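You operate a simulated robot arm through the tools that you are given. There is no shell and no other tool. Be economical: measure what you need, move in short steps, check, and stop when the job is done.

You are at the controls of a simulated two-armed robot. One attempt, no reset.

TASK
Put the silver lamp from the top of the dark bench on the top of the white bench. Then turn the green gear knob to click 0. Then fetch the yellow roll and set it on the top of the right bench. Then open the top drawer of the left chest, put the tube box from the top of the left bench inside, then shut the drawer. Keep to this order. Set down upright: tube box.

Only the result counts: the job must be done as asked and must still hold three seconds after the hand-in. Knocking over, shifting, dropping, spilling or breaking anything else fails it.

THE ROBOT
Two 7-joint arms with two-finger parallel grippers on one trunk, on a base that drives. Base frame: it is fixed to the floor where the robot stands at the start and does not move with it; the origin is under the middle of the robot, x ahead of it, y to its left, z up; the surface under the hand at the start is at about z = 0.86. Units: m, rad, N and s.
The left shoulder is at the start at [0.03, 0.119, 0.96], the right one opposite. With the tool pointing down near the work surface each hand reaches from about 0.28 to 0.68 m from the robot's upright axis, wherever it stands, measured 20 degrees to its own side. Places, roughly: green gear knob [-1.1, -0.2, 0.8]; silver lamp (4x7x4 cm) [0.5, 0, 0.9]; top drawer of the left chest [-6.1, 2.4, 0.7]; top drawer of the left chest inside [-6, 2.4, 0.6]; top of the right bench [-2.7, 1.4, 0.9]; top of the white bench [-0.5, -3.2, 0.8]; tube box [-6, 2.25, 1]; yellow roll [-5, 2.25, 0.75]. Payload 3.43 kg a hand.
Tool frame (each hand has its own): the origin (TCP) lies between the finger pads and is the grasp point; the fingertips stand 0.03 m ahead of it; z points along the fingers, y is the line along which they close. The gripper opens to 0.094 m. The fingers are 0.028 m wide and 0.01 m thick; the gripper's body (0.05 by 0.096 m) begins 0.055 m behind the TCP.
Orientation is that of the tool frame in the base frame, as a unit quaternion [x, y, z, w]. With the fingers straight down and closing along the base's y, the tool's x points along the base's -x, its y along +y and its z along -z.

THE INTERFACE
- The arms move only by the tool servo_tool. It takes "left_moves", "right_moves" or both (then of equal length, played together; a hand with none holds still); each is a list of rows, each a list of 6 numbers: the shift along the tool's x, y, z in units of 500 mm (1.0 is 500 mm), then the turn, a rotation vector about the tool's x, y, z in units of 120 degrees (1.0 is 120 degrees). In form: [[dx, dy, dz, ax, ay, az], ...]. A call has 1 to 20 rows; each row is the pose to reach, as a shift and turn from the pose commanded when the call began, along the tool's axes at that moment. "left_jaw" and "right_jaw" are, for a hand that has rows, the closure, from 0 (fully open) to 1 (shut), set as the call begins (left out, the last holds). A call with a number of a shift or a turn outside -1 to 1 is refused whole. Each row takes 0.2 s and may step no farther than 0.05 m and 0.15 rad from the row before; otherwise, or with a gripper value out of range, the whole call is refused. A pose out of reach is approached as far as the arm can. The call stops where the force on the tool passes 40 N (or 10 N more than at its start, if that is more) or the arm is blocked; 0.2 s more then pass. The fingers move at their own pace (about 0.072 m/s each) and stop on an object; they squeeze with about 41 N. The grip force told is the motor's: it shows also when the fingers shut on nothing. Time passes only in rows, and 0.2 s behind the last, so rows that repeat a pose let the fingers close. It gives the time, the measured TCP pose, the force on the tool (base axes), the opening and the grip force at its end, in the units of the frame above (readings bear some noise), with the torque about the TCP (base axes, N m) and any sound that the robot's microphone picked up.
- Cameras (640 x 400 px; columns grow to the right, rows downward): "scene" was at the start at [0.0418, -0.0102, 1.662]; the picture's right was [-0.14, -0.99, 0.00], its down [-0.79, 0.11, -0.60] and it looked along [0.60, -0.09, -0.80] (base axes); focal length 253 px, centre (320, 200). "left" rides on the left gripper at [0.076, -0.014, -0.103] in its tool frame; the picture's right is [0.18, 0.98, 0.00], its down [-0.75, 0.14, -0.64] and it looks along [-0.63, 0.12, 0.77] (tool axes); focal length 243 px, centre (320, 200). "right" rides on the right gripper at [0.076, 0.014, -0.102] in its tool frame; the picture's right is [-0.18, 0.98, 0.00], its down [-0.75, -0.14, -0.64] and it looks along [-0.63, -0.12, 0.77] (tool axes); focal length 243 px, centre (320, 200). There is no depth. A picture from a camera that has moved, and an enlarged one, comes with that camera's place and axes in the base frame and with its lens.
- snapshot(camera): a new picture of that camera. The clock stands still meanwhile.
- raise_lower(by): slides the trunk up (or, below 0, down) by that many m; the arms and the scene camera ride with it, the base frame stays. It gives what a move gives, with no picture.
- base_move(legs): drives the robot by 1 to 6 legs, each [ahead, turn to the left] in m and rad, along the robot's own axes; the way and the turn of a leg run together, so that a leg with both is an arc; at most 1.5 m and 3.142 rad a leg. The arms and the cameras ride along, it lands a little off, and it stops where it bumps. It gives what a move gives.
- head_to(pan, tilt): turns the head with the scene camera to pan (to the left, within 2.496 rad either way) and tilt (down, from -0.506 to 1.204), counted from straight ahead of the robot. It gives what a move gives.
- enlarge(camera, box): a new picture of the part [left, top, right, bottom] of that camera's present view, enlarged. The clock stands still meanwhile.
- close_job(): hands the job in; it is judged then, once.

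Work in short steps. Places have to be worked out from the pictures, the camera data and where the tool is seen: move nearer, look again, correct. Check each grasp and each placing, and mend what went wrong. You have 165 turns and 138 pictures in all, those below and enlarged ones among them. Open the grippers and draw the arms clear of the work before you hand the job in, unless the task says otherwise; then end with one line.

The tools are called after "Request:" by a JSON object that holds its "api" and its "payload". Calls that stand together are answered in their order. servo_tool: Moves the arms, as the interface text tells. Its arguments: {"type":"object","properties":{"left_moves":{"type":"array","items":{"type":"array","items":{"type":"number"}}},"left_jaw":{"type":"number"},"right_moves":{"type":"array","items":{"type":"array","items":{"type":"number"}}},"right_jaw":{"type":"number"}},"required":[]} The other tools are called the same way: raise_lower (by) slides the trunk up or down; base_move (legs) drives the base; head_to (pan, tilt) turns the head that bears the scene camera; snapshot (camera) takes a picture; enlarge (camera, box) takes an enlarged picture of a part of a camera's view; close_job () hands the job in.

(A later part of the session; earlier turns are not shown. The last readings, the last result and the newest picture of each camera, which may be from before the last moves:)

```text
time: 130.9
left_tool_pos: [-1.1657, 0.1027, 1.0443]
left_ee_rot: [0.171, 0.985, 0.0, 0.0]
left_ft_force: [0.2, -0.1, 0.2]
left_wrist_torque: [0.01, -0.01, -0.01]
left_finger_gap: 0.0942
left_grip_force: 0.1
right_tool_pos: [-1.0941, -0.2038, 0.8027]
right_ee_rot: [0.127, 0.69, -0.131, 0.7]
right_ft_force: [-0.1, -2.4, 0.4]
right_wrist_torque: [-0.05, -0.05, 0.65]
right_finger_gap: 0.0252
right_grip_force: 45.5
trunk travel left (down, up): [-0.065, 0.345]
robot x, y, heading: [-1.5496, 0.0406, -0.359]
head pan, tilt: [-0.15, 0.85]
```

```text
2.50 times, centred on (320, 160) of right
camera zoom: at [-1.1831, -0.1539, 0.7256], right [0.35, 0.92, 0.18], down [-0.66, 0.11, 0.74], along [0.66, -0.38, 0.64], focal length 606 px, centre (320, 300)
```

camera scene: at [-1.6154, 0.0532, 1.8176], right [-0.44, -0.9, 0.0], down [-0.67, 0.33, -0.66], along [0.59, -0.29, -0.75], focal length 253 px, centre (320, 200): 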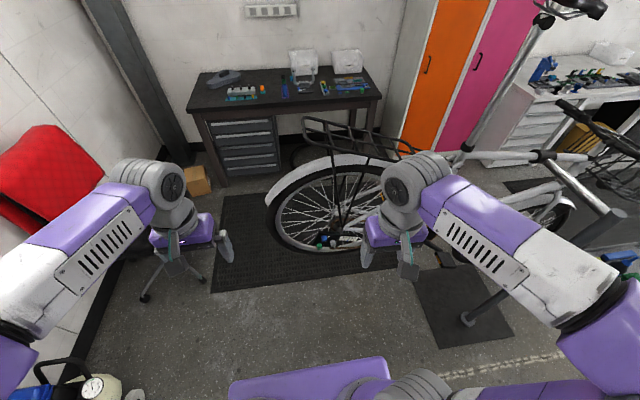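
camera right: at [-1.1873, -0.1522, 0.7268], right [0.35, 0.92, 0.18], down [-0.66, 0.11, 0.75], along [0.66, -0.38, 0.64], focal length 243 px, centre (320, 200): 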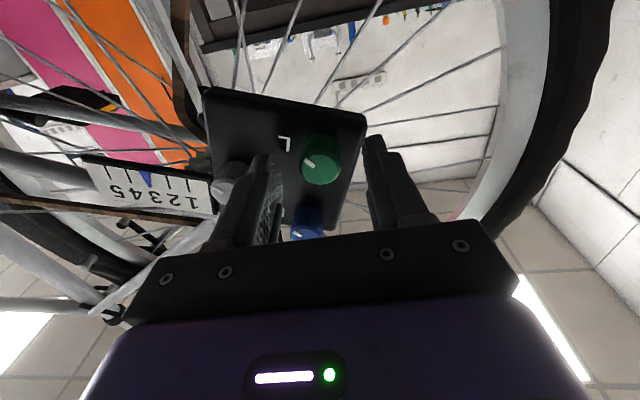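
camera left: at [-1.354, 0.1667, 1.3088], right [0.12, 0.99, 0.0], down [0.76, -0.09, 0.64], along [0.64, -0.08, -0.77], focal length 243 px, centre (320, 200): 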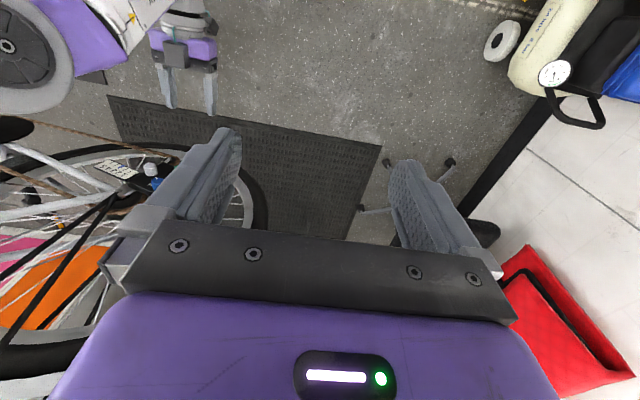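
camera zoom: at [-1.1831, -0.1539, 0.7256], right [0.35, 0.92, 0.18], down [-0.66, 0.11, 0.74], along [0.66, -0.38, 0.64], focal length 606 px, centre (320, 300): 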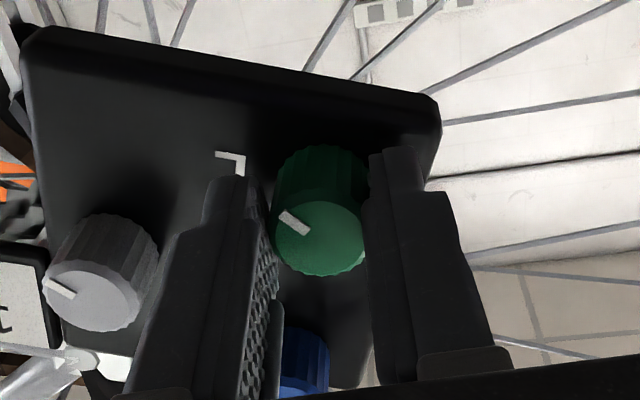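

Gripped (gap 0.025). I'll turn it counter-clockwise (as seen from me) by 30° and listen for clicks.

Request:
{"api": "servo_tool", "payload": {"right_moves": [[0, 0, 0, 0, 0, -0.0625], [0, 0, 0, 0, 0, -0.125], [0, 0, 0, 0, 0, -0.1875], [0, 0, 0, 0, 0, -0.25], [0, 0, 0, 0, 0, -0.25]]}}

Request:
{"api": "enlarge", "payload": {"camera": "right", "box": [100, 60, 420, 260]}}

```text
time: 132.1
left_tool_pos: [-1.1679, 0.1019, 1.0441]
left_ee_rot: [0.173, 0.985, 0.001, 0.0]
left_ft_force: [0.3, 1.0, 0.6]
left_wrist_torque: [-0.02, 0.02, 0.05]
left_finger_gap: 0.094
left_grip_force: 0.0
right_tool_pos: [-1.0958, -0.205, 0.8035]
right_ee_rot: [-0.054, 0.699, -0.31, 0.642]
right_ft_force: [-3.0, -7.4, 5.7]
right_wrist_torque: [-0.05, -0.18, 0.65]
right_finger_gap: 0.0252
right_grip_force: 44.8
trunk travel left (down, up): [-0.065, 0.345]
robot x, y, heading: [-1.547, 0.0355, -0.352]
head pan, tilt: [-0.15, 0.85]
```

```text
2.00 times, centred on (260, 160) of right
camera zoom: at [-1.198, -0.1921, 0.729], right [0.35, 0.87, -0.34], down [-0.51, 0.48, 0.71], along [0.78, -0.07, 0.62], focal length 485 px, centre (440, 280)
```

zoom: 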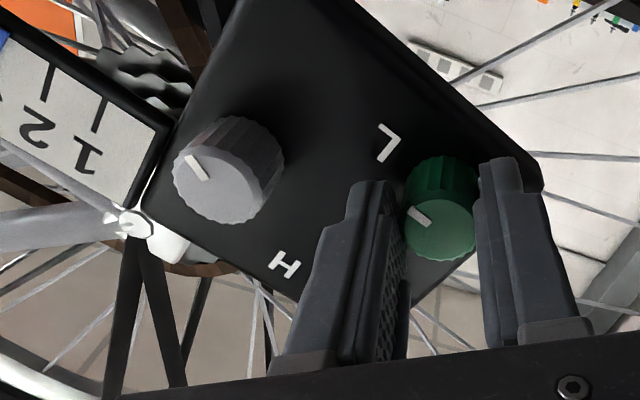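

The knob turns with the hand and no click sounded yet. I'll continue another 30°.

Request:
{"api": "servo_tool", "payload": {"right_moves": [[0, 0, 0, 0, 0, -0.0625], [0, 0, 0, 0, 0, -0.125], [0, 0, 0, 0, 0, -0.1875], [0, 0, 0, 0, 0, -0.25], [0, 0, 0, 0, 0, -0.25]]}}

Request:
{"api": "enlarge", "payload": {"camera": "right", "box": [100, 60, 420, 260]}}

Request:
{"api": "enlarge", "payload": {"camera": "scene", "box": [300, 180, 420, 280]}}

```text
time: 133.3
left_tool_pos: [-1.1657, 0.1011, 1.0447]
left_ee_rot: [0.173, 0.985, 0.001, 0.0]
left_ft_force: [-0.3, -0.7, 0.3]
left_wrist_torque: [0.0, 0.0, 0.0]
left_finger_gap: 0.0942
left_grip_force: 0.1
right_tool_pos: [-1.0951, -0.2051, 0.8027]
right_ee_rot: [-0.232, 0.661, -0.467, 0.54]
right_ft_force: [-2.2, -14.9, 17.3]
right_wrist_torque: [0.04, 0.09, 0.3]
right_finger_gap: 0.0252
right_grip_force: 45.3
trunk travel left (down, up): [-0.065, 0.345]
robot x, y, heading: [-1.5452, 0.0364, -0.354]
head pan, tilt: [-0.15, 0.85]
```

```text
2.00 times, centred on (260, 160) of right
camera zoom: at [-1.2106, -0.2232, 0.7523], right [0.25, 0.6, -0.76], down [-0.39, 0.78, 0.48], along [0.89, 0.18, 0.43], focal length 485 px, centre (440, 280)
```

zoom: 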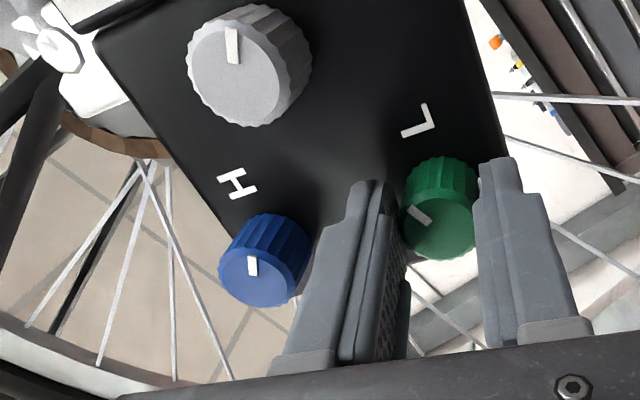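

```text
4.00 times, centred on (360, 230) of scene
camera zoom: at [-1.5102, 0.0109, 1.5077], right [-0.48, -0.88, 0.0], down [-0.66, 0.36, -0.66], along [0.58, -0.32, -0.75], focal length 1013 px, centre (160, 80)
```

zoom: 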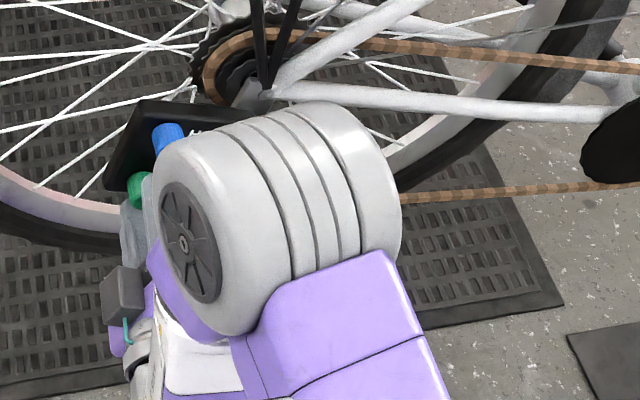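

The knob has turned about 60° with no sound. I'll release, back off a little, and look at the panel and the gear pointer in this state.

Request:
{"api": "servo_tool", "payload": {"right_moves": [[0, 0, 0, 0, 0, 0], [0, 0, 0, 0, 0, 0]], "right_jaw": 0.45}}

Request:
{"api": "servo_tool", "payload": {"right_moves": [[0, 0, -0.06, 0, 0, 0], [0, 0, -0.12, 0, 0, 0], [0, 0, -0.12, 0, 0, 0.07], [0, 0, -0.12, 0, 0, 0.14], [0, 0, -0.12, 0, 0, 0.21], [0, 0, -0.12, 0, 0, 0.28], [0, 0, -0.12, 0, 0, 0.35], [0, 0, -0.12, 0, 0, 0.42], [0, 0, -0.12, 0, 0, 0.49], [0, 0, -0.12, 0, 0, 0.5], [0, 0, -0.12, 0, 0, 0.5]]}}

Request:
{"api": "enlarge", "payload": {"camera": "right", "box": [60, 50, 420, 240]}}

```text
time: 133.9
left_tool_pos: [-1.1649, 0.1023, 1.0447]
left_ee_rot: [0.172, 0.985, 0.0, 0.0]
left_ft_force: [-0.8, -0.4, 0.0]
left_wrist_torque: [0.01, 0.01, 0.01]
left_finger_gap: 0.0943
left_grip_force: 0.1
right_tool_pos: [-1.0939, -0.2015, 0.801]
right_ee_rot: [-0.235, 0.662, -0.463, 0.54]
right_ft_force: [-0.2, 0.6, -0.1]
right_wrist_torque: [-0.03, -0.03, -0.02]
right_finger_gap: 0.0517
right_grip_force: 0.1
trunk travel left (down, up): [-0.065, 0.345]
robot x, y, heading: [-1.5472, 0.0393, -0.349]
head pan, tilt: [-0.15, 0.85]
```

```text
time: 136.3
left_tool_pos: [-1.1653, 0.1014, 1.0444]
left_ee_rot: [0.172, 0.985, 0.001, 0.0]
left_ft_force: [0.0, 1.2, -0.8]
left_wrist_torque: [0.0, 0.02, -0.02]
left_finger_gap: 0.094
left_grip_force: 0.0
right_tool_pos: [-1.1496, -0.1807, 0.8023]
right_ee_rot: [0.129, 0.691, -0.131, 0.699]
right_ft_force: [1.1, 0.5, 0.2]
right_wrist_torque: [0.03, -0.03, 0.0]
right_finger_gap: 0.0518
right_grip_force: 0.0
trunk travel left (down, up): [-0.065, 0.345]
robot x, y, heading: [-1.5483, 0.0367, -0.35]
head pan, tilt: [-0.15, 0.85]
```

```text
1.78 times, centred on (240, 145) of right
camera zoom: at [-1.239, -0.132, 0.7245], right [0.35, 0.92, 0.18], down [-0.66, 0.11, 0.74], along [0.66, -0.38, 0.64], focal length 431 px, centre (462, 298)
```

zoom: 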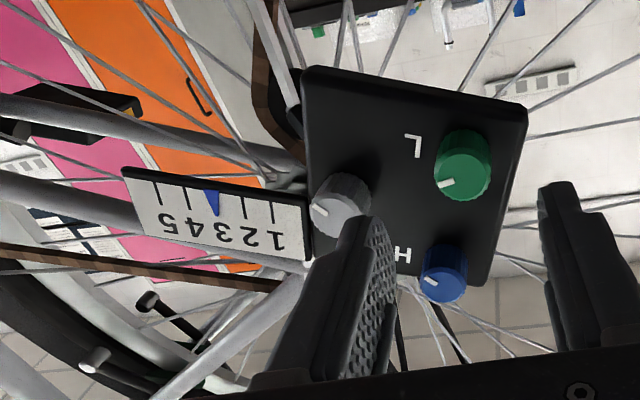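

The green pointer has moved ~60° relative to the others; the blue gear pointer on the 1–5 scale may also have moved slightly. I'll zoom on the scale closely.

Request:
{"api": "enlarge", "payload": {"camera": "right", "box": [120, 130, 240, 205]}}

Request:
{"api": "enlarge", "payload": {"camera": "scene", "box": [300, 180, 400, 250]}}

```text
5.33 times, centred on (180, 168) of right
camera zoom: at [-1.239, -0.132, 0.7245], right [0.35, 0.92, 0.18], down [-0.66, 0.11, 0.74], along [0.66, -0.38, 0.64], focal length 1294 px, centre (1067, 373)
```

zoom: 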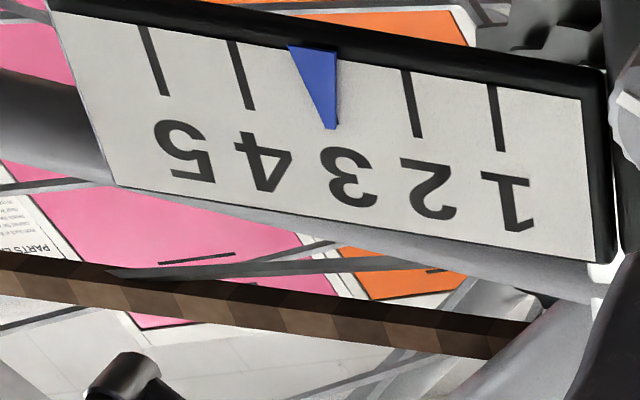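

```text
5.71 times, centred on (350, 215) of scene
camera zoom: at [-1.5086, 0.0121, 1.5076], right [-0.48, -0.88, 0.0], down [-0.66, 0.36, -0.66], along [0.58, -0.32, -0.75], focal length 1447 px, centre (149, 114)
```

zoom: 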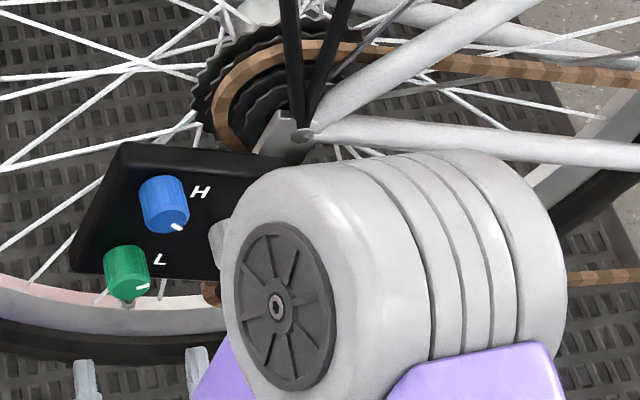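

The scale's pointer sits exactly on 3. I'll regrip the green knob and turn it further counter-clockwise, listening for clicks or an end stop.

Request:
{"api": "servo_tool", "payload": {"right_moves": [[0, 0, 0.06, 0, 0, 0], [0, 0, 0.12, 0, 0, 0], [0, 0, 0.122, 0, 0, 0]]}}

Request:
{"api": "servo_tool", "payload": {"right_moves": [[0, 0, 0, 0, 0, 0], [0, 0, 0, 0, 0, 0], [0, 0, 0, 0, 0, 0]], "right_jaw": 1}}

Request:
{"api": "servo_tool", "payload": {"right_moves": [[0, 0, 0, 0, 0, -0.0625], [0, 0, 0, 0, 0, -0.125], [0, 0, 0, 0, 0, -0.1875], [0, 0, 0, 0, 0, -0.25], [0, 0, 0, 0, 0, -0.3125], [0, 0, 0, 0, 0, -0.375], [0, 0, 0, 0, 0, -0.375]]}}

Request:
{"api": "enlarge", "payload": {"camera": "right", "box": [100, 60, 420, 260]}}

```text
time: 137.1
left_tool_pos: [-1.1645, 0.1014, 1.0448]
left_ee_rot: [0.172, 0.985, 0.0, 0.001]
left_ft_force: [0.5, -0.1, 1.0]
left_wrist_torque: [-0.02, 0.01, -0.01]
left_finger_gap: 0.0942
left_grip_force: 0.1
right_tool_pos: [-1.0925, -0.2033, 0.8037]
right_ee_rot: [0.128, 0.69, -0.132, 0.7]
right_ft_force: [0.3, -0.1, 0.2]
right_wrist_torque: [0.0, 0.0, 0.0]
right_finger_gap: 0.0517
right_grip_force: 0.0
trunk travel left (down, up): [-0.065, 0.345]
robot x, y, heading: [-1.5481, 0.0372, -0.353]
head pan, tilt: [-0.15, 0.85]
```

```text
time: 137.9
left_tool_pos: [-1.1658, 0.1012, 1.0453]
left_ee_rot: [0.173, 0.985, 0.0, 0.0]
left_ft_force: [0.1, -0.5, -0.8]
left_wrist_torque: [0.01, -0.03, -0.03]
left_finger_gap: 0.0939
left_grip_force: 0.0
right_tool_pos: [-1.0924, -0.2031, 0.8039]
right_ee_rot: [0.128, 0.69, -0.132, 0.7]
right_ft_force: [0.0, -5.4, 2.0]
right_wrist_torque: [0.05, 0.02, 0.6]
right_finger_gap: 0.0252
right_grip_force: 45.1
trunk travel left (down, up): [-0.065, 0.345]
robot x, y, heading: [-1.5475, 0.0375, -0.352]
head pan, tilt: [-0.15, 0.85]
```

```text
time: 139.5
left_tool_pos: [-1.1649, 0.1012, 1.0452]
left_ee_rot: [0.173, 0.985, 0.001, 0.0]
left_ft_force: [0.3, -0.4, -0.2]
left_wrist_torque: [0.0, 0.0, 0.01]
left_finger_gap: 0.0941
left_grip_force: 0.1
right_tool_pos: [-1.0938, -0.2061, 0.8034]
right_ee_rot: [-0.145, 0.686, -0.391, 0.596]
right_ft_force: [2.6, -15.5, 11.0]
right_wrist_torque: [0.01, -0.05, 0.7]
right_finger_gap: 0.025
right_grip_force: 45.0
trunk travel left (down, up): [-0.065, 0.345]
robot x, y, heading: [-1.5454, 0.0401, -0.351]
head pan, tilt: [-0.15, 0.85]
```

```text
2.00 times, centred on (260, 160) of right
camera zoom: at [-1.2034, -0.2098, 0.7384], right [0.31, 0.76, -0.57], down [-0.45, 0.64, 0.62], along [0.84, 0.06, 0.54], focal length 485 px, centre (440, 280)
```

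zoom: 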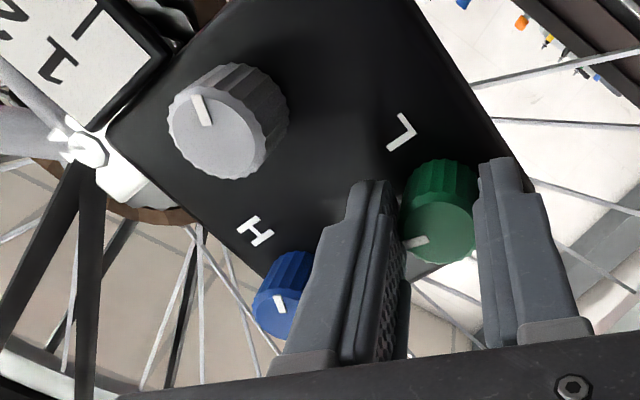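

About 105° turned, still silent and free. I'll release, roll back, regrip, and continue counter-clockwise to look for an end stop.

Request:
{"api": "servo_tool", "payload": {"right_moves": [[0, 0, 0, 0, 0, 0], [0, 0, 0, 0, 0, 0]], "right_jaw": 0.45}}

Request:
{"api": "servo_tool", "payload": {"right_moves": [[0, 0, -0.06, 0, 0, 0], [0, 0, -0.1, 0, 0, 0.06], [0, 0, -0.1, 0, 0, 0.13], [0, 0, -0.1, 0, 0, 0.2], [0, 0, -0.1, 0, 0, 0.27], [0, 0, -0.1, 0, 0, 0.34], [0, 0, -0.1, 0, 0, 0.41], [0, 0, -0.1, 0, 0, 0.48], [0, 0, -0.1, 0, 0, 0.55], [0, 0, -0.1, 0, 0, 0.62], [0, 0, -0.1, 0, 0, 0.625], [0, 0, -0.1, 0, 0, 0.625]]}}

Request:
{"api": "snapshot", "payload": {"camera": "right"}}

```text
time: 140.1
left_tool_pos: [-1.1652, 0.1027, 1.0442]
left_ee_rot: [0.172, 0.985, 0.0, 0.0]
left_ft_force: [-0.5, -1.4, -0.7]
left_wrist_torque: [0.03, 0.04, -0.01]
left_finger_gap: 0.0939
left_grip_force: 0.1
right_tool_pos: [-1.0944, -0.2025, 0.8022]
right_ee_rot: [-0.147, 0.687, -0.389, 0.596]
right_ft_force: [1.0, 0.2, -1.1]
right_wrist_torque: [0.02, 0.01, 0.01]
right_finger_gap: 0.0519
right_grip_force: 0.0
trunk travel left (down, up): [-0.065, 0.345]
robot x, y, heading: [-1.5464, 0.0416, -0.346]
head pan, tilt: [-0.15, 0.85]
```

```text
time: 142.7
left_tool_pos: [-1.1655, 0.1028, 1.044]
left_ee_rot: [0.172, 0.985, -0.001, 0.0]
left_ft_force: [0.4, 1.0, -0.6]
left_wrist_torque: [0.02, 0.0, 0.01]
left_finger_gap: 0.0941
left_grip_force: 0.1
right_tool_pos: [-1.1292, -0.1309, 0.8559]
right_ee_rot: [0.306, 0.634, 0.05, 0.708]
right_ft_force: [0.6, 0.3, -0.4]
right_wrist_torque: [0.0, 0.0, -0.01]
right_finger_gap: 0.0518
right_grip_force: 0.0
right hand out of reach, approached as far as the arm can: row 8, 9, 10, 11, 12
trunk travel left (down, up): [-0.065, 0.345]
robot x, y, heading: [-1.5478, 0.0381, -0.35]
head pan, tilt: [-0.15, 0.85]
```

```text
69 pictures are left
camera right: at [-1.2049, -0.0463, 0.796], right [0.28, 0.71, 0.65], down [-0.78, -0.22, 0.58], along [0.56, -0.67, 0.5], focal length 243 px, centre (320, 200)
```

right: 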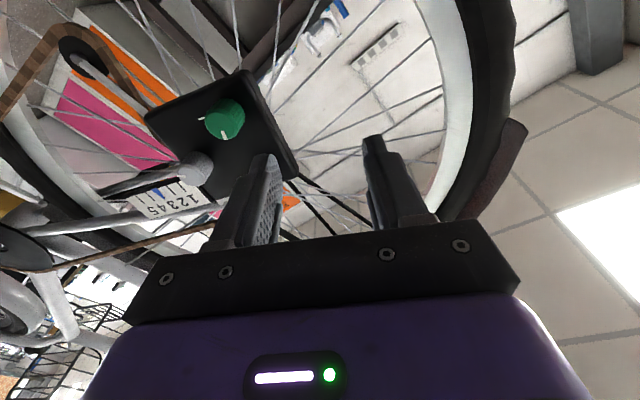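

The hand hit its wrist-roll limit on that side, so the free range is from roll 0 to the negative side. I'll return to the pose in front of the knob.

Request:
{"api": "servo_tool", "payload": {"right_moves": [[0.01, -0.04, 0, 0, 0, -0.06], [0.02, -0.08, 0, 0, 0, -0.12], [0.03, -0.12, 0, 0, 0, -0.18], [0.039, -0.145, 0, 0, 0, -0.25], [0.039, -0.145, 0, 0, 0, -0.25]]}}

Request:
{"api": "enlarge", "payload": {"camera": "right", "box": [160, 60, 420, 240]}}

```text
time: 143.9
left_tool_pos: [-1.1661, 0.1021, 1.045]
left_ee_rot: [0.172, 0.985, 0.001, 0.0]
left_ft_force: [-0.5, -0.1, -0.5]
left_wrist_torque: [0.03, -0.05, -0.01]
left_finger_gap: 0.0937
left_grip_force: 0.0
right_tool_pos: [-1.1474, -0.1799, 0.8021]
right_ee_rot: [0.127, 0.69, -0.132, 0.7]
right_ft_force: [0.3, 0.2, 0.6]
right_wrist_torque: [-0.01, -0.01, 0.01]
right_finger_gap: 0.0518
right_grip_force: 0.0
trunk travel left (down, up): [-0.065, 0.345]
robot x, y, heading: [-1.5461, 0.0392, -0.351]
head pan, tilt: [-0.15, 0.85]
```

```text
2.22 times, centred on (290, 150) of right
camera zoom: at [-1.2356, -0.1312, 0.7246], right [0.35, 0.92, 0.18], down [-0.66, 0.11, 0.74], along [0.66, -0.38, 0.64], focal length 539 px, centre (387, 311)
```

zoom: 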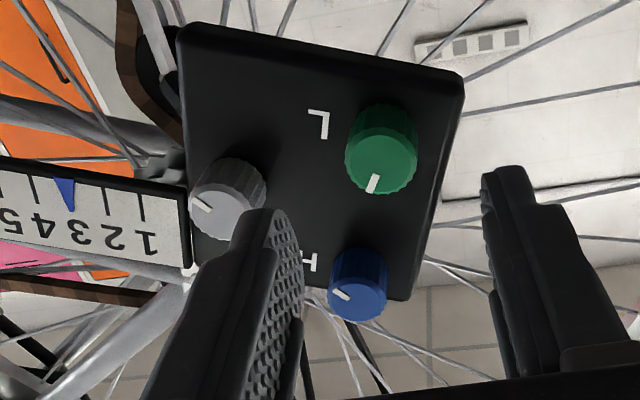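

The pointer is now nearly straight up on the panel (~10° short). I'll regrip and continue 40° to learn whether a stop sits at the top.

Request:
{"api": "servo_tool", "payload": {"right_moves": [[0, 0, 0.06, 0, 0, 0], [0, 0, 0.12, 0, 0, 0], [0, 0, 0.12, 0, 0, 0]]}}

Request:
{"api": "servo_tool", "payload": {"right_moves": [[0, 0, 0, 0, 0, 0], [0, 0, 0, 0, 0, 0], [0, 0, 0, 0, 0, 0]], "right_jaw": 1}}

Request:
{"api": "servo_tool", "payload": {"right_moves": [[0, 0, 0, 0, 0, -0.04], [0, 0, 0, 0, 0, -0.08], [0, 0, 0, 0, 0, -0.12], [0, 0, 0, 0, 0, -0.16], [0, 0, 0, 0, 0, -0.2], [0, 0, 0, 0, 0, -0.25], [0, 0, 0, 0, 0, -0.3], [0, 0, 0, 0, 0, -0.333]]}}

Request:
{"api": "enlarge", "payload": {"camera": "right", "box": [160, 60, 420, 240]}}

```text
time: 144.7
left_tool_pos: [-1.1652, 0.1025, 1.0452]
left_ee_rot: [0.172, 0.985, 0.001, 0.0]
left_ft_force: [-0.3, 0.7, -0.3]
left_wrist_torque: [-0.02, 0.01, -0.04]
left_finger_gap: 0.0938
left_grip_force: 0.0
right_tool_pos: [-1.0901, -0.202, 0.8015]
right_ee_rot: [0.129, 0.69, -0.133, 0.699]
right_ft_force: [0.0, -0.2, 0.0]
right_wrist_torque: [0.01, 0.03, -0.03]
right_finger_gap: 0.0518
right_grip_force: 0.1
trunk travel left (down, up): [-0.065, 0.345]
robot x, y, heading: [-1.5475, 0.0371, -0.35]
head pan, tilt: [-0.15, 0.85]
```

```text
time: 145.5
left_tool_pos: [-1.1662, 0.0998, 1.0449]
left_ee_rot: [0.172, 0.985, 0.001, 0.0]
left_ft_force: [-0.6, -0.7, -0.5]
left_wrist_torque: [-0.04, 0.01, 0.01]
left_finger_gap: 0.0939
left_grip_force: 0.0
right_tool_pos: [-1.0919, -0.2048, 0.8027]
right_ee_rot: [0.13, 0.69, -0.133, 0.699]
right_ft_force: [-3.0, -11.6, 0.9]
right_wrist_torque: [0.02, 0.0, 0.33]
right_finger_gap: 0.0255
right_grip_force: 45.0
trunk travel left (down, up): [-0.065, 0.345]
robot x, y, heading: [-1.5457, 0.0374, -0.358]
head pan, tilt: [-0.15, 0.85]
```

```text
time: 147.3
left_tool_pos: [-1.1662, 0.0988, 1.0457]
left_ee_rot: [0.173, 0.985, 0.001, 0.0]
left_ft_force: [0.2, -0.1, 0.6]
left_wrist_torque: [-0.03, -0.01, 0.02]
left_finger_gap: 0.0941
left_grip_force: 0.1
right_tool_pos: [-1.092, -0.2053, 0.8043]
right_ee_rot: [-0.113, 0.692, -0.366, 0.612]
right_ft_force: [-11.6, -23.9, 6.0]
right_wrist_torque: [0.62, -0.47, 0.43]
right_finger_gap: 0.0255
right_grip_force: 44.8
trunk travel left (down, up): [-0.065, 0.345]
robot x, y, heading: [-1.5459, 0.0413, -0.355]
head pan, tilt: [-0.15, 0.85]
```

```text
2.22 times, centred on (290, 150) of right
camera zoom: at [-1.1995, -0.2041, 0.7348], right [0.33, 0.81, -0.49], down [-0.47, 0.59, 0.66], along [0.82, 0.02, 0.57], focal length 539 px, centre (387, 311)
```

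zoom: 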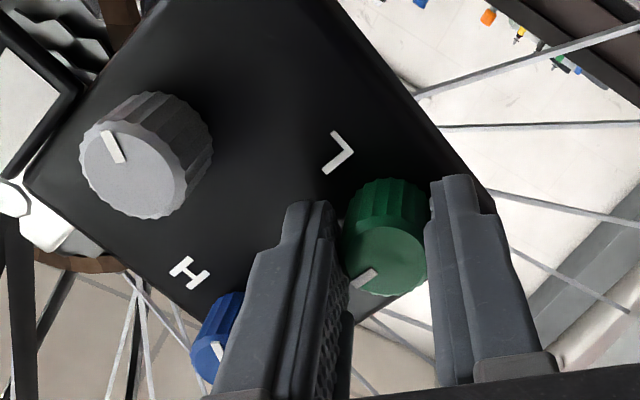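

Now a firm torque (~0.75 N·m) resists and the knob slipped in the fingers: this is the counter-clockwise end stop, with the pointer at the top, which I take as click 0. I'll release, back off and check the pointer.

Request:
{"api": "servo_tool", "payload": {"right_moves": [[0, 0, 0, 0, 0, 0], [0, 0, 0, 0, 0, 0]], "right_jaw": 0.45}}

Request:
{"api": "servo_tool", "payload": {"right_moves": [[0, 0, -0.06, 0, 0, 0], [0, 0, -0.12, 0, 0, 0.06], [0, 0, -0.12, 0, 0, 0.12], [0, 0, -0.12, 0, 0, 0.18], [0, 0, -0.12, 0, 0, 0.24], [0, 0, -0.12, 0, 0, 0.3], [0, 0, -0.12, 0, 0, 0.333], [0, 0, -0.12, 0, 0, 0.333]]}}

Request:
{"api": "enlarge", "payload": {"camera": "right", "box": [160, 60, 420, 240]}}

```text
time: 147.9
left_tool_pos: [-1.165, 0.1016, 1.0447]
left_ee_rot: [0.172, 0.985, 0.0, 0.0]
left_ft_force: [0.5, 0.5, -0.2]
left_wrist_torque: [-0.01, 0.0, 0.0]
left_finger_gap: 0.0938
left_grip_force: 0.0
right_tool_pos: [-1.0896, -0.2005, 0.8037]
right_ee_rot: [-0.116, 0.693, -0.361, 0.613]
right_ft_force: [-0.7, 0.4, 0.6]
right_wrist_torque: [-0.03, 0.02, 0.01]
right_finger_gap: 0.0516
right_grip_force: 0.2
trunk travel left (down, up): [-0.065, 0.345]
robot x, y, heading: [-1.5458, 0.0406, -0.352]
head pan, tilt: [-0.15, 0.85]
```

```text
time: 149.7
left_tool_pos: [-1.1659, 0.1022, 1.046]
left_ee_rot: [0.173, 0.985, 0.0, 0.0]
left_ft_force: [0.4, -0.4, 0.2]
left_wrist_torque: [-0.02, -0.01, 0.01]
left_finger_gap: 0.094
left_grip_force: 0.1
right_tool_pos: [-1.1467, -0.1808, 0.8018]
right_ee_rot: [0.129, 0.69, -0.132, 0.699]
right_ft_force: [-0.1, 0.0, 0.6]
right_wrist_torque: [-0.03, 0.0, 0.01]
right_finger_gap: 0.0517
right_grip_force: 0.0
trunk travel left (down, up): [-0.065, 0.345]
robot x, y, heading: [-1.5457, 0.039, -0.348]
head pan, tilt: [-0.15, 0.85]
```

```text
2.22 times, centred on (290, 150) of right
camera zoom: at [-1.2354, -0.1307, 0.7245], right [0.35, 0.92, 0.18], down [-0.66, 0.11, 0.74], along [0.66, -0.38, 0.64], focal length 539 px, centre (387, 311)
```

zoom: 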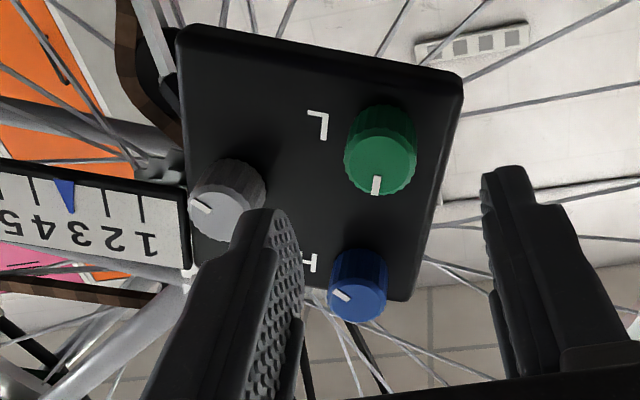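

The pointer now points exactly to the top of the panel: the knob is at its zero stop. I'll back away, fold the right arm back to pointing down, and raise the trunk.

Request:
{"api": "base_move", "payload": {"legs": [[-0.25, 0]]}}

Request:
{"api": "servo_tool", "payload": {"right_moves": [[-0.04, -0.01, -0.02, 0, 0.0625, 0], [-0.08, -0.02, -0.04, 0, 0.125, 0], [-0.12, -0.03, -0.06, 0, 0.1875, 0], [-0.16, -0.04, -0.08, 0, 0.25, 0], [-0.2, -0.05, -0.1, 0, 0.3125, 0], [-0.24, -0.06, -0.12, 0, 0.375, 0], [-0.28, -0.07, -0.14, 0, 0.4375, 0], [-0.32, -0.08, -0.16, 0, 0.5, 0], [-0.36, -0.09, -0.18, 0, 0.5625, 0], [-0.4, -0.1, -0.2, 0, 0.625, 0], [-0.44, -0.11, -0.22, 0, 0.6875, 0], [-0.5, -0.12, -0.24, 0, 0.75, 0], [-0.5, -0.12, -0.24, 0, 0.75, 0]], "right_jaw": 0}}

Request:
{"api": "raise_lower", "payload": {"by": 0.16}}

Request:
{"api": "head_to", "payload": {"pan": 2.4, "tilt": 0.4}}

Request:
{"api": "snapshot", "payload": {"camera": "scene"}}

```text
time: 151.5
left_tool_pos: [-1.401, 0.1881, 1.0442]
left_ee_rot: [0.171, 0.985, 0.0, 0.0]
left_ft_force: [-0.4, 0.1, 1.1]
left_wrist_torque: [-0.03, 0.0, 0.01]
left_finger_gap: 0.0939
left_grip_force: 0.0
right_tool_pos: [-1.3806, -0.0942, 0.8022]
right_ee_rot: [0.127, 0.69, -0.131, 0.7]
right_ft_force: [0.0, 0.2, 0.8]
right_wrist_torque: [0.02, 0.04, 0.02]
right_finger_gap: 0.0517
right_grip_force: 0.0
trunk travel left (down, up): [-0.065, 0.345]
robot x, y, heading: [-1.7803, 0.123, -0.351]
head pan, tilt: [-0.15, 0.85]
```

```text
time: 154.3
left_tool_pos: [-1.4012, 0.1892, 1.0451]
left_ee_rot: [0.171, 0.985, 0.0, 0.0]
left_ft_force: [-0.1, 0.0, 0.5]
left_wrist_torque: [-0.02, -0.01, 0.02]
left_finger_gap: 0.0938
left_grip_force: 0.1
right_tool_pos: [-1.5175, -0.1046, 1.0499]
right_ee_rot: [0.183, 0.983, -0.002, 0.006]
right_ft_force: [0.3, 0.7, -0.2]
right_wrist_torque: [0.0, -0.02, 0.02]
right_finger_gap: 0.0939
right_grip_force: 0.2
right hand out of reach, approached as far as the arm can: row 2, 3, 4, 5
trunk travel left (down, up): [-0.065, 0.345]
robot x, y, heading: [-1.7828, 0.1199, -0.346]
head pan, tilt: [-0.15, 0.85]
```

```text
time: 156.1
left_tool_pos: [-1.3998, 0.1878, 1.2053]
left_ee_rot: [0.171, 0.985, 0.0, -0.001]
left_ft_force: [-0.1, -0.3, 0.2]
left_wrist_torque: [0.0, 0.0, -0.04]
left_finger_gap: 0.094
left_grip_force: 0.1
right_tool_pos: [-1.518, -0.106, 1.2093]
right_ee_rot: [0.182, 0.983, -0.003, 0.007]
right_ft_force: [1.1, 0.5, 0.0]
right_wrist_torque: [0.03, 0.02, -0.01]
right_finger_gap: 0.094
right_grip_force: 0.2
trunk travel left (down, up): [-0.225, 0.185]
robot x, y, heading: [-1.785, 0.1216, -0.352]
head pan, tilt: [-0.15, 0.85]
```

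```text
time: 158.4
left_tool_pos: [-1.4016, 0.1886, 1.2034]
left_ee_rot: [0.171, 0.985, 0.0, 0.0]
left_ft_force: [0.4, -0.1, -0.1]
left_wrist_torque: [0.01, -0.01, 0.02]
left_finger_gap: 0.0942
left_grip_force: 0.0
right_tool_pos: [-1.5165, -0.1044, 1.2101]
right_ee_rot: [0.183, 0.983, -0.002, 0.007]
right_ft_force: [-0.3, -0.2, 0.8]
right_wrist_torque: [-0.02, 0.03, 0.02]
right_finger_gap: 0.0935
right_grip_force: 0.1
trunk travel left (down, up): [-0.225, 0.185]
robot x, y, heading: [-1.7795, 0.1235, -0.351]
head pan, tilt: [2.4, 0.4]
```

```text
65 pictures are left
camera scene: at [-1.8552, 0.2174, 1.7067], right [0.89, 0.46, 0.0], down [0.18, -0.35, -0.92], along [-0.43, 0.82, -0.39], focal length 253 px, centre (320, 200)
```

scene: 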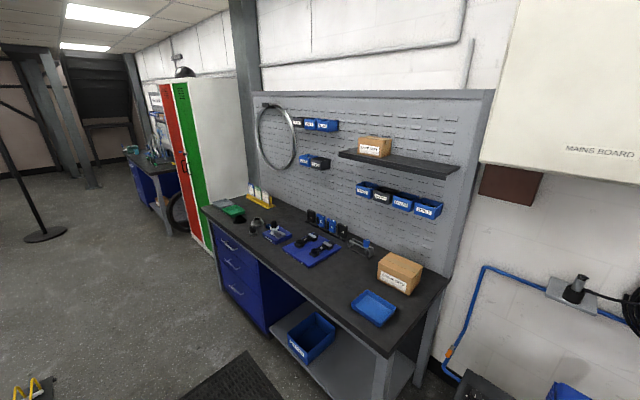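

The right bench is the dark-topped one along the next wall, with lockers and the left bench farther along it. I'll turn around and drive ~2.7 m parallel to that wall, then look for the yellow roll.

Request:
{"api": "base_move", "payload": {"legs": [[0, -3.09], [1.5, 0], [1.2, 0]]}}

Request:
{"api": "head_to", "payload": {"pan": -0.5, "tilt": 0.4}}

Request:
{"api": "snapshot", "payload": {"camera": "scene"}}

```text
time: 172.2
left_tool_pos: [-3.4523, 0.5403, 1.2336]
left_ee_rot: [0.977, -0.209, -0.043, 0.002]
left_ft_force: [-0.4, -0.6, -0.2]
left_wrist_torque: [0.04, -0.05, -0.02]
left_finger_gap: 0.094
left_grip_force: 0.0
right_tool_pos: [-3.3569, 0.81, 1.2132]
right_ee_rot: [0.985, -0.173, -0.017, 0.006]
right_ft_force: [1.4, 1.2, -0.4]
right_wrist_torque: [-0.08, 0.06, -0.02]
right_finger_gap: 0.094
right_grip_force: 0.1
trunk travel left (down, up): [-0.225, 0.185]
robot x, y, heading: [-3.1102, 0.5749, 2.817]
head pan, tilt: [2.4, 0.4]
stopped in leg 2: the robot was blocked; the commanded pose is now the measured one
```

```text
time: 174.8
left_tool_pos: [-3.4525, 0.5416, 1.2339]
left_ee_rot: [0.977, -0.211, -0.043, 0.002]
left_ft_force: [0.0, -0.6, 0.7]
left_wrist_torque: [0.02, -0.02, -0.01]
left_finger_gap: 0.0938
left_grip_force: 0.1
right_tool_pos: [-3.3586, 0.8094, 1.2126]
right_ee_rot: [0.985, -0.174, -0.017, 0.006]
right_ft_force: [0.0, -0.2, 0.4]
right_wrist_torque: [0.01, -0.04, -0.01]
right_finger_gap: 0.0942
right_grip_force: 0.1
trunk travel left (down, up): [-0.225, 0.185]
robot x, y, heading: [-3.1095, 0.5749, 2.815]
head pan, tilt: [-0.499, 0.4]
```

```text
64 pictures are left
camera scene: at [-3.1113, 0.6553, 1.7063], right [0.73, 0.68, -0.03], down [0.24, -0.3, -0.92], along [-0.63, 0.67, -0.38], focal length 253 px, centre (320, 200)
```

scene: 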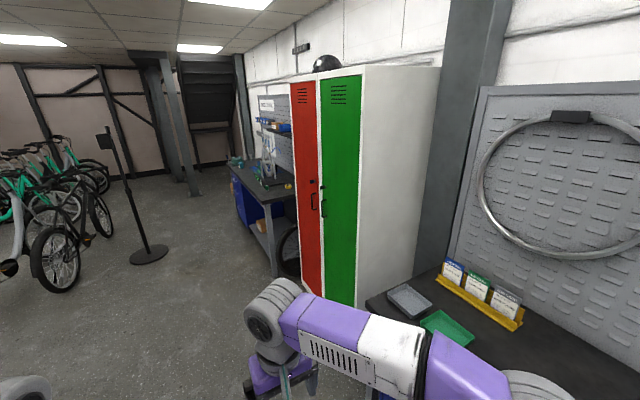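

The robot was blocked and slightly tilted. I'll look down at what's around the base on the left.

Request:
{"api": "head_to", "payload": {"pan": 0.6, "tilt": 1.0}}

Request:
{"api": "snapshot", "payload": {"camera": "scene"}}

Request:
{"api": "snapshot", "payload": {"camera": "left"}}

```text
time: 176.1
left_tool_pos: [-3.453, 0.5415, 1.2336]
left_ee_rot: [0.977, -0.21, -0.042, 0.002]
left_ft_force: [-0.2, 0.4, 0.7]
left_wrist_torque: [0.02, -0.03, 0.01]
left_finger_gap: 0.0938
left_grip_force: 0.1
right_tool_pos: [-3.3582, 0.8097, 1.2141]
right_ee_rot: [0.985, -0.173, -0.016, 0.005]
right_ft_force: [-0.2, -0.1, -0.1]
right_wrist_torque: [-0.01, -0.02, -0.01]
right_finger_gap: 0.094
right_grip_force: 0.0
trunk travel left (down, up): [-0.225, 0.185]
robot x, y, heading: [-3.1133, 0.5747, 2.815]
head pan, tilt: [0.6, 1.0]
```

```text
63 pictures are left
camera scene: at [-3.1172, 0.5681, 1.6574], right [-0.27, 0.96, -0.01], down [0.8, 0.22, -0.56], along [-0.54, -0.16, -0.83], focal length 253 px, centre (320, 200)
```

scene: 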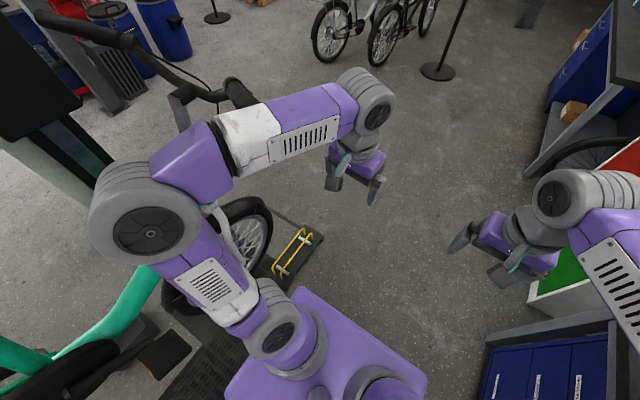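

```text
62 pictures are left
camera left: at [-3.3693, 0.5225, 1.3313], right [-0.24, -0.97, 0.01], down [-0.69, 0.17, 0.71], along [-0.69, 0.16, -0.71], focal length 243 px, centre (320, 200)
```

left: 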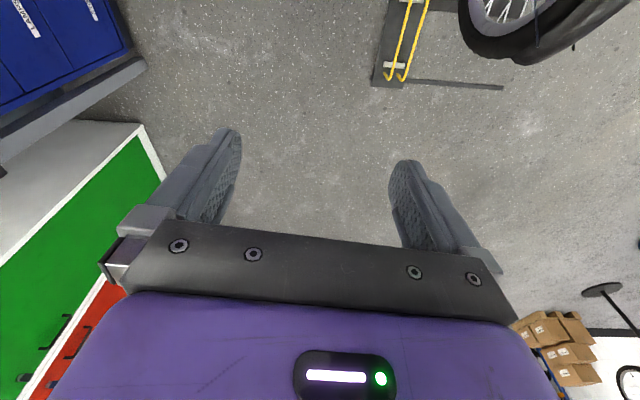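

The left elbow met the hanging green bike. I'll back up 0.7 m, shift toward the wall side by a diagonal, and check that the bike looks undisturbed.

Request:
{"api": "base_move", "payload": {"legs": [[-0.7, 0]]}}

Request:
{"api": "head_to", "payload": {"pan": 0.5, "tilt": 0.6}}

Request:
{"api": "snapshot", "payload": {"camera": "scene"}}

```text
time: 179.9
left_tool_pos: [-2.8238, 0.2971, 1.2208]
left_ee_rot: [0.98, -0.197, -0.026, -0.005]
left_ft_force: [0.5, 0.4, 0.7]
left_wrist_torque: [-0.02, 0.03, -0.02]
left_finger_gap: 0.0941
left_grip_force: 0.0
right_tool_pos: [-2.7244, 0.5718, 1.2106]
right_ee_rot: [0.985, -0.173, -0.006, -0.002]
right_ft_force: [0.7, -0.1, 0.2]
right_wrist_torque: [-0.03, 0.01, 0.01]
right_finger_gap: 0.094
right_grip_force: 0.0
trunk travel left (down, up): [-0.225, 0.185]
robot x, y, heading: [-2.4559, 0.3482, 2.815]
head pan, tilt: [0.6, 1.0]
```

```text
time: 180.8
left_tool_pos: [-2.8226, 0.296, 1.2211]
left_ee_rot: [0.98, -0.198, -0.027, -0.005]
left_ft_force: [-0.3, 1.3, -0.3]
left_wrist_torque: [0.0, 0.0, -0.01]
left_finger_gap: 0.0944
left_grip_force: 0.0
right_tool_pos: [-2.7242, 0.5723, 1.2101]
right_ee_rot: [0.985, -0.173, -0.006, -0.003]
right_ft_force: [-0.5, 0.0, 0.7]
right_wrist_torque: [0.01, -0.01, 0.04]
right_finger_gap: 0.0941
right_grip_force: 0.0
trunk travel left (down, up): [-0.225, 0.185]
robot x, y, heading: [-2.4511, 0.3545, 2.817]
head pan, tilt: [0.499, 0.6]
```

```text
61 pictures are left
camera scene: at [-2.5136, 0.3278, 1.6884], right [-0.17, 0.98, 0.0], down [0.56, 0.1, -0.82], along [-0.81, -0.14, -0.57], focal length 253 px, centre (320, 200)
```

scene: 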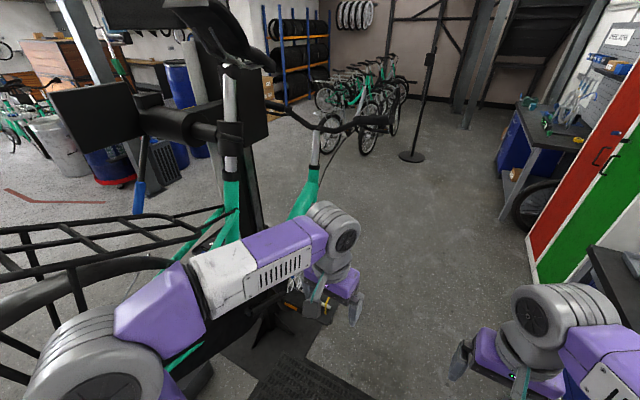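

The bike hangs right beside the left arm but looks upright in its stand. I'll steer right toward the bench side: turn 0.42 right, 0.58 m, straighten, then continue past the bike.

Request:
{"api": "base_move", "payload": {"legs": [[0, -0.4], [0.6, 0], [0, 0.42]]}}

Request:
{"api": "snapshot", "payload": {"camera": "scene"}}

```text
time: 186.6
left_tool_pos: [-3.2735, 0.6845, 1.222]
left_ee_rot: [0.982, -0.186, -0.027, -0.006]
left_ft_force: [-0.9, 0.7, 0.6]
left_wrist_torque: [-0.01, -0.04, -0.01]
left_finger_gap: 0.094
left_grip_force: 0.0
right_tool_pos: [-3.1809, 0.9623, 1.2101]
right_ee_rot: [0.987, -0.161, -0.007, -0.002]
right_ft_force: [0.5, -0.1, 0.1]
right_wrist_torque: [0.02, -0.01, -0.01]
right_finger_gap: 0.0941
right_grip_force: 0.1
trunk travel left (down, up): [-0.225, 0.185]
robot x, y, heading: [-2.9021, 0.7499, 2.843]
head pan, tilt: [0.499, 0.6]
```

```text
60 pictures are left
camera scene: at [-2.9646, 0.7234, 1.6885], right [-0.2, 0.98, 0.0], down [0.55, 0.11, -0.83], along [-0.81, -0.16, -0.56], focal length 253 px, centre (320, 200)
```

scene: 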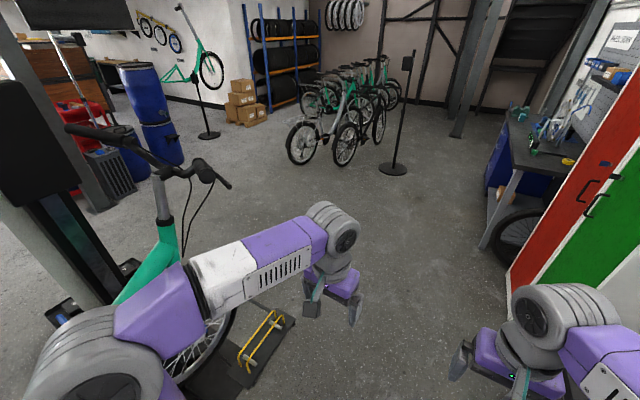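

The way is clear. I'll drive 2.2 m on to the left bench, where a yellow item is visible on its near end.

Request:
{"api": "base_move", "payload": {"legs": [[1.2, 0], [1.0, 0]]}}

Request:
{"api": "head_to", "payload": {"pan": -1.1, "tilt": 0.7}}

Request:
{"api": "snapshot", "payload": {"camera": "scene"}}

```text
time: 197.4
left_tool_pos: [-5.36, 1.3386, 1.2226]
left_ee_rot: [0.982, -0.188, -0.027, -0.005]
left_ft_force: [0.3, -0.2, -0.4]
left_wrist_torque: [-0.01, 0.0, 0.03]
left_finger_gap: 0.0943
left_grip_force: 0.1
right_tool_pos: [-5.2675, 1.6163, 1.2099]
right_ee_rot: [0.987, -0.163, -0.006, -0.003]
right_ft_force: [-0.2, 0.0, -0.1]
right_wrist_torque: [-0.03, -0.03, -0.02]
right_finger_gap: 0.0942
right_grip_force: 0.0
trunk travel left (down, up): [-0.225, 0.185]
robot x, y, heading: [-4.9923, 1.4019, 2.841]
head pan, tilt: [0.499, 0.6]
```

```text
time: 199.1
left_tool_pos: [-5.3602, 1.3373, 1.2218]
left_ee_rot: [0.982, -0.188, -0.026, -0.005]
left_ft_force: [0.7, -0.1, -0.8]
left_wrist_torque: [0.03, -0.01, -0.01]
left_finger_gap: 0.0941
left_grip_force: 0.1
right_tool_pos: [-5.2666, 1.6157, 1.2106]
right_ee_rot: [0.987, -0.163, -0.007, -0.003]
right_ft_force: [0.3, -0.4, 0.5]
right_wrist_torque: [-0.03, 0.01, -0.01]
right_finger_gap: 0.094
right_grip_force: 0.1
trunk travel left (down, up): [-0.225, 0.185]
robot x, y, heading: [-4.9912, 1.4016, 2.832]
head pan, tilt: [-1.1, 0.7]
```

```text
59 pictures are left
camera scene: at [-4.9779, 1.4763, 1.6799], right [0.99, 0.16, 0.0], down [0.11, -0.64, -0.76], along [-0.13, 0.75, -0.64], focal length 253 px, centre (320, 200)
```

scene: 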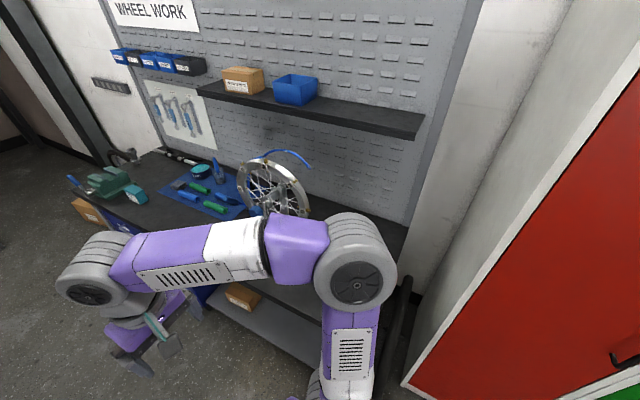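

The arm blocks the view; I'll turn right to face the bench.

Request:
{"api": "base_move", "payload": {"legs": [[0, -1.55]]}}

Request:
{"api": "head_to", "payload": {"pan": 0.0, "tilt": 0.75}}

Request:
{"api": "snapshot", "payload": {"camera": "scene"}}

Request:
{"api": "snapshot", "payload": {"camera": "right"}}

```text
time: 203.3
left_tool_pos: [-5.0585, 1.7688, 1.2215]
left_ee_rot: [-0.567, 0.823, 0.016, 0.022]
left_ft_force: [0.5, -0.7, 0.3]
left_wrist_torque: [0.0, 0.01, 0.01]
left_finger_gap: 0.0941
left_grip_force: 0.1
right_tool_pos: [-4.781, 1.6813, 1.2109]
right_ee_rot: [-0.588, 0.809, 0.004, 0.006]
right_ft_force: [-0.3, -0.1, -0.5]
right_wrist_torque: [-0.01, 0.01, 0.03]
right_finger_gap: 0.0939
right_grip_force: 0.1
trunk travel left (down, up): [-0.225, 0.185]
robot x, y, heading: [-4.9926, 1.3959, 1.277]
head pan, tilt: [-1.1, 0.7]
```

```text
time: 204.6
left_tool_pos: [-5.0593, 1.7701, 1.2223]
left_ee_rot: [-0.567, 0.824, 0.015, 0.022]
left_ft_force: [-0.2, -0.5, -0.2]
left_wrist_torque: [0.01, 0.02, -0.05]
left_finger_gap: 0.0941
left_grip_force: 0.1
right_tool_pos: [-4.7811, 1.6795, 1.209]
right_ee_rot: [-0.587, 0.809, 0.002, 0.006]
right_ft_force: [0.0, 0.1, 0.4]
right_wrist_torque: [0.02, 0.02, 0.01]
right_finger_gap: 0.0938
right_grip_force: 0.1
trunk travel left (down, up): [-0.225, 0.185]
robot x, y, heading: [-4.9899, 1.3998, 1.28]
head pan, tilt: [0.0, 0.75]
```

```text
58 pictures are left
camera scene: at [-4.9772, 1.4522, 1.6756], right [0.96, -0.29, 0.0], down [-0.2, -0.65, -0.73], along [0.21, 0.7, -0.68], focal length 253 px, centre (320, 200)
```

scene: 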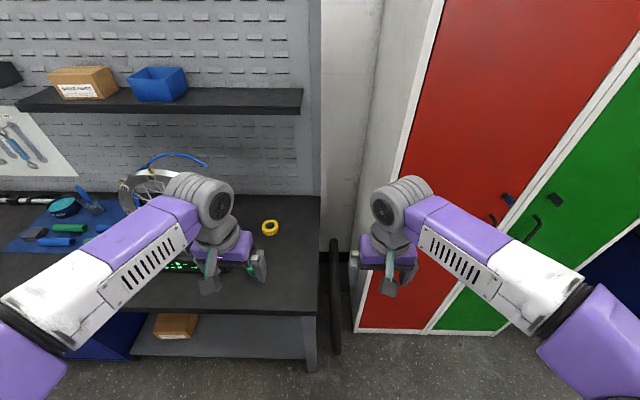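

```text
57 pictures are left
camera right: at [-4.818, 1.6101, 1.3119], right [-0.88, 0.48, 0.0], down [0.36, 0.66, 0.65], along [0.31, 0.57, -0.76], focal length 243 px, centre (320, 200)
```

right: 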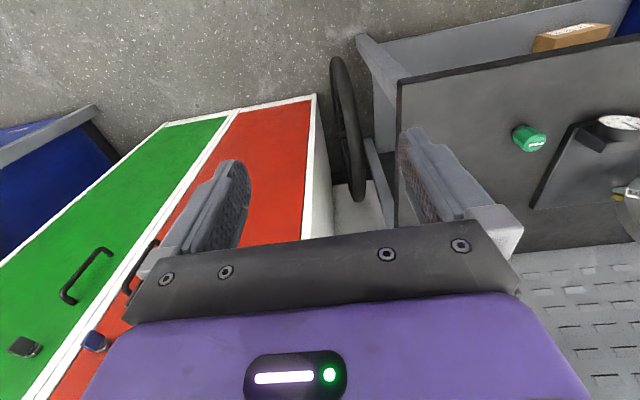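

The yellow roll (a tape ring lying flat) is at about [-4.98, 2.28], with the bench top near z≈0.74. I'll enlarge it.

Request:
{"api": "enlarge", "payload": {"camera": "scene", "box": [220, 190, 320, 270]}}

```text
5.00 times, centred on (270, 230) of scene
camera zoom: at [-4.9772, 1.4522, 1.6756], right [0.96, -0.29, 0.0], down [-0.2, -0.65, -0.73], along [0.21, 0.7, -0.68], focal length 1266 px, centre (570, 50)
```

zoom: 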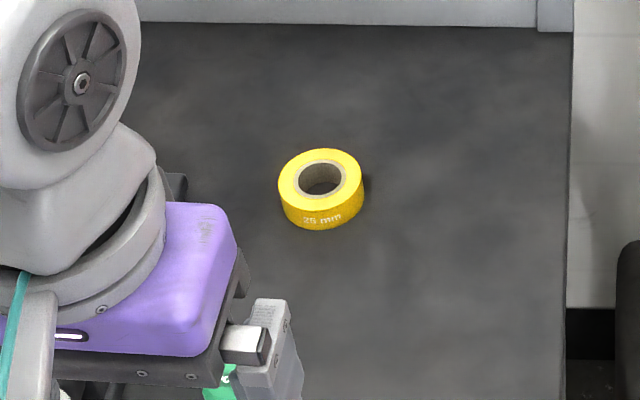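

The roll is ~8 cm in diameter and 2.5 cm high. It's ~0.41 m in from the bench front, so I'll drive the base 0.18 m closer, then bring the left hand over it.

Request:
{"api": "base_move", "payload": {"legs": [[0.18, 0]]}}

Request:
{"api": "snapshot", "payload": {"camera": "left"}}

```text
time: 206.1
left_tool_pos: [-5.0079, 1.9408, 1.2205]
left_ee_rot: [-0.568, 0.823, 0.016, 0.022]
left_ft_force: [-0.1, 0.2, -0.9]
left_wrist_torque: [-0.01, 0.0, 0.01]
left_finger_gap: 0.0941
left_grip_force: 0.0
right_tool_pos: [-4.7287, 1.8526, 1.2096]
right_ee_rot: [-0.589, 0.808, 0.002, 0.007]
right_ft_force: [-0.4, -0.2, 0.5]
right_wrist_torque: [-0.02, 0.0, 0.01]
right_finger_gap: 0.094
right_grip_force: 0.1
trunk travel left (down, up): [-0.225, 0.185]
robot x, y, heading: [-4.9389, 1.5747, 1.275]
head pan, tilt: [0.0, 0.75]
```

```text
55 pictures are left
camera left: at [-5.0241, 1.8606, 1.3209], right [-0.98, 0.18, -0.01], down [0.12, 0.72, 0.68], along [0.13, 0.67, -0.73], focal length 243 px, centre (320, 200)
```

left: 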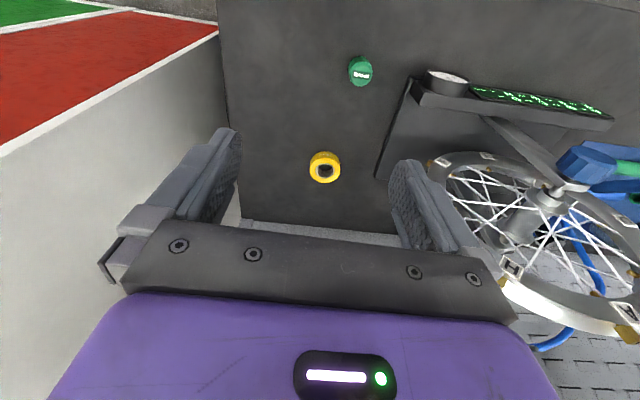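

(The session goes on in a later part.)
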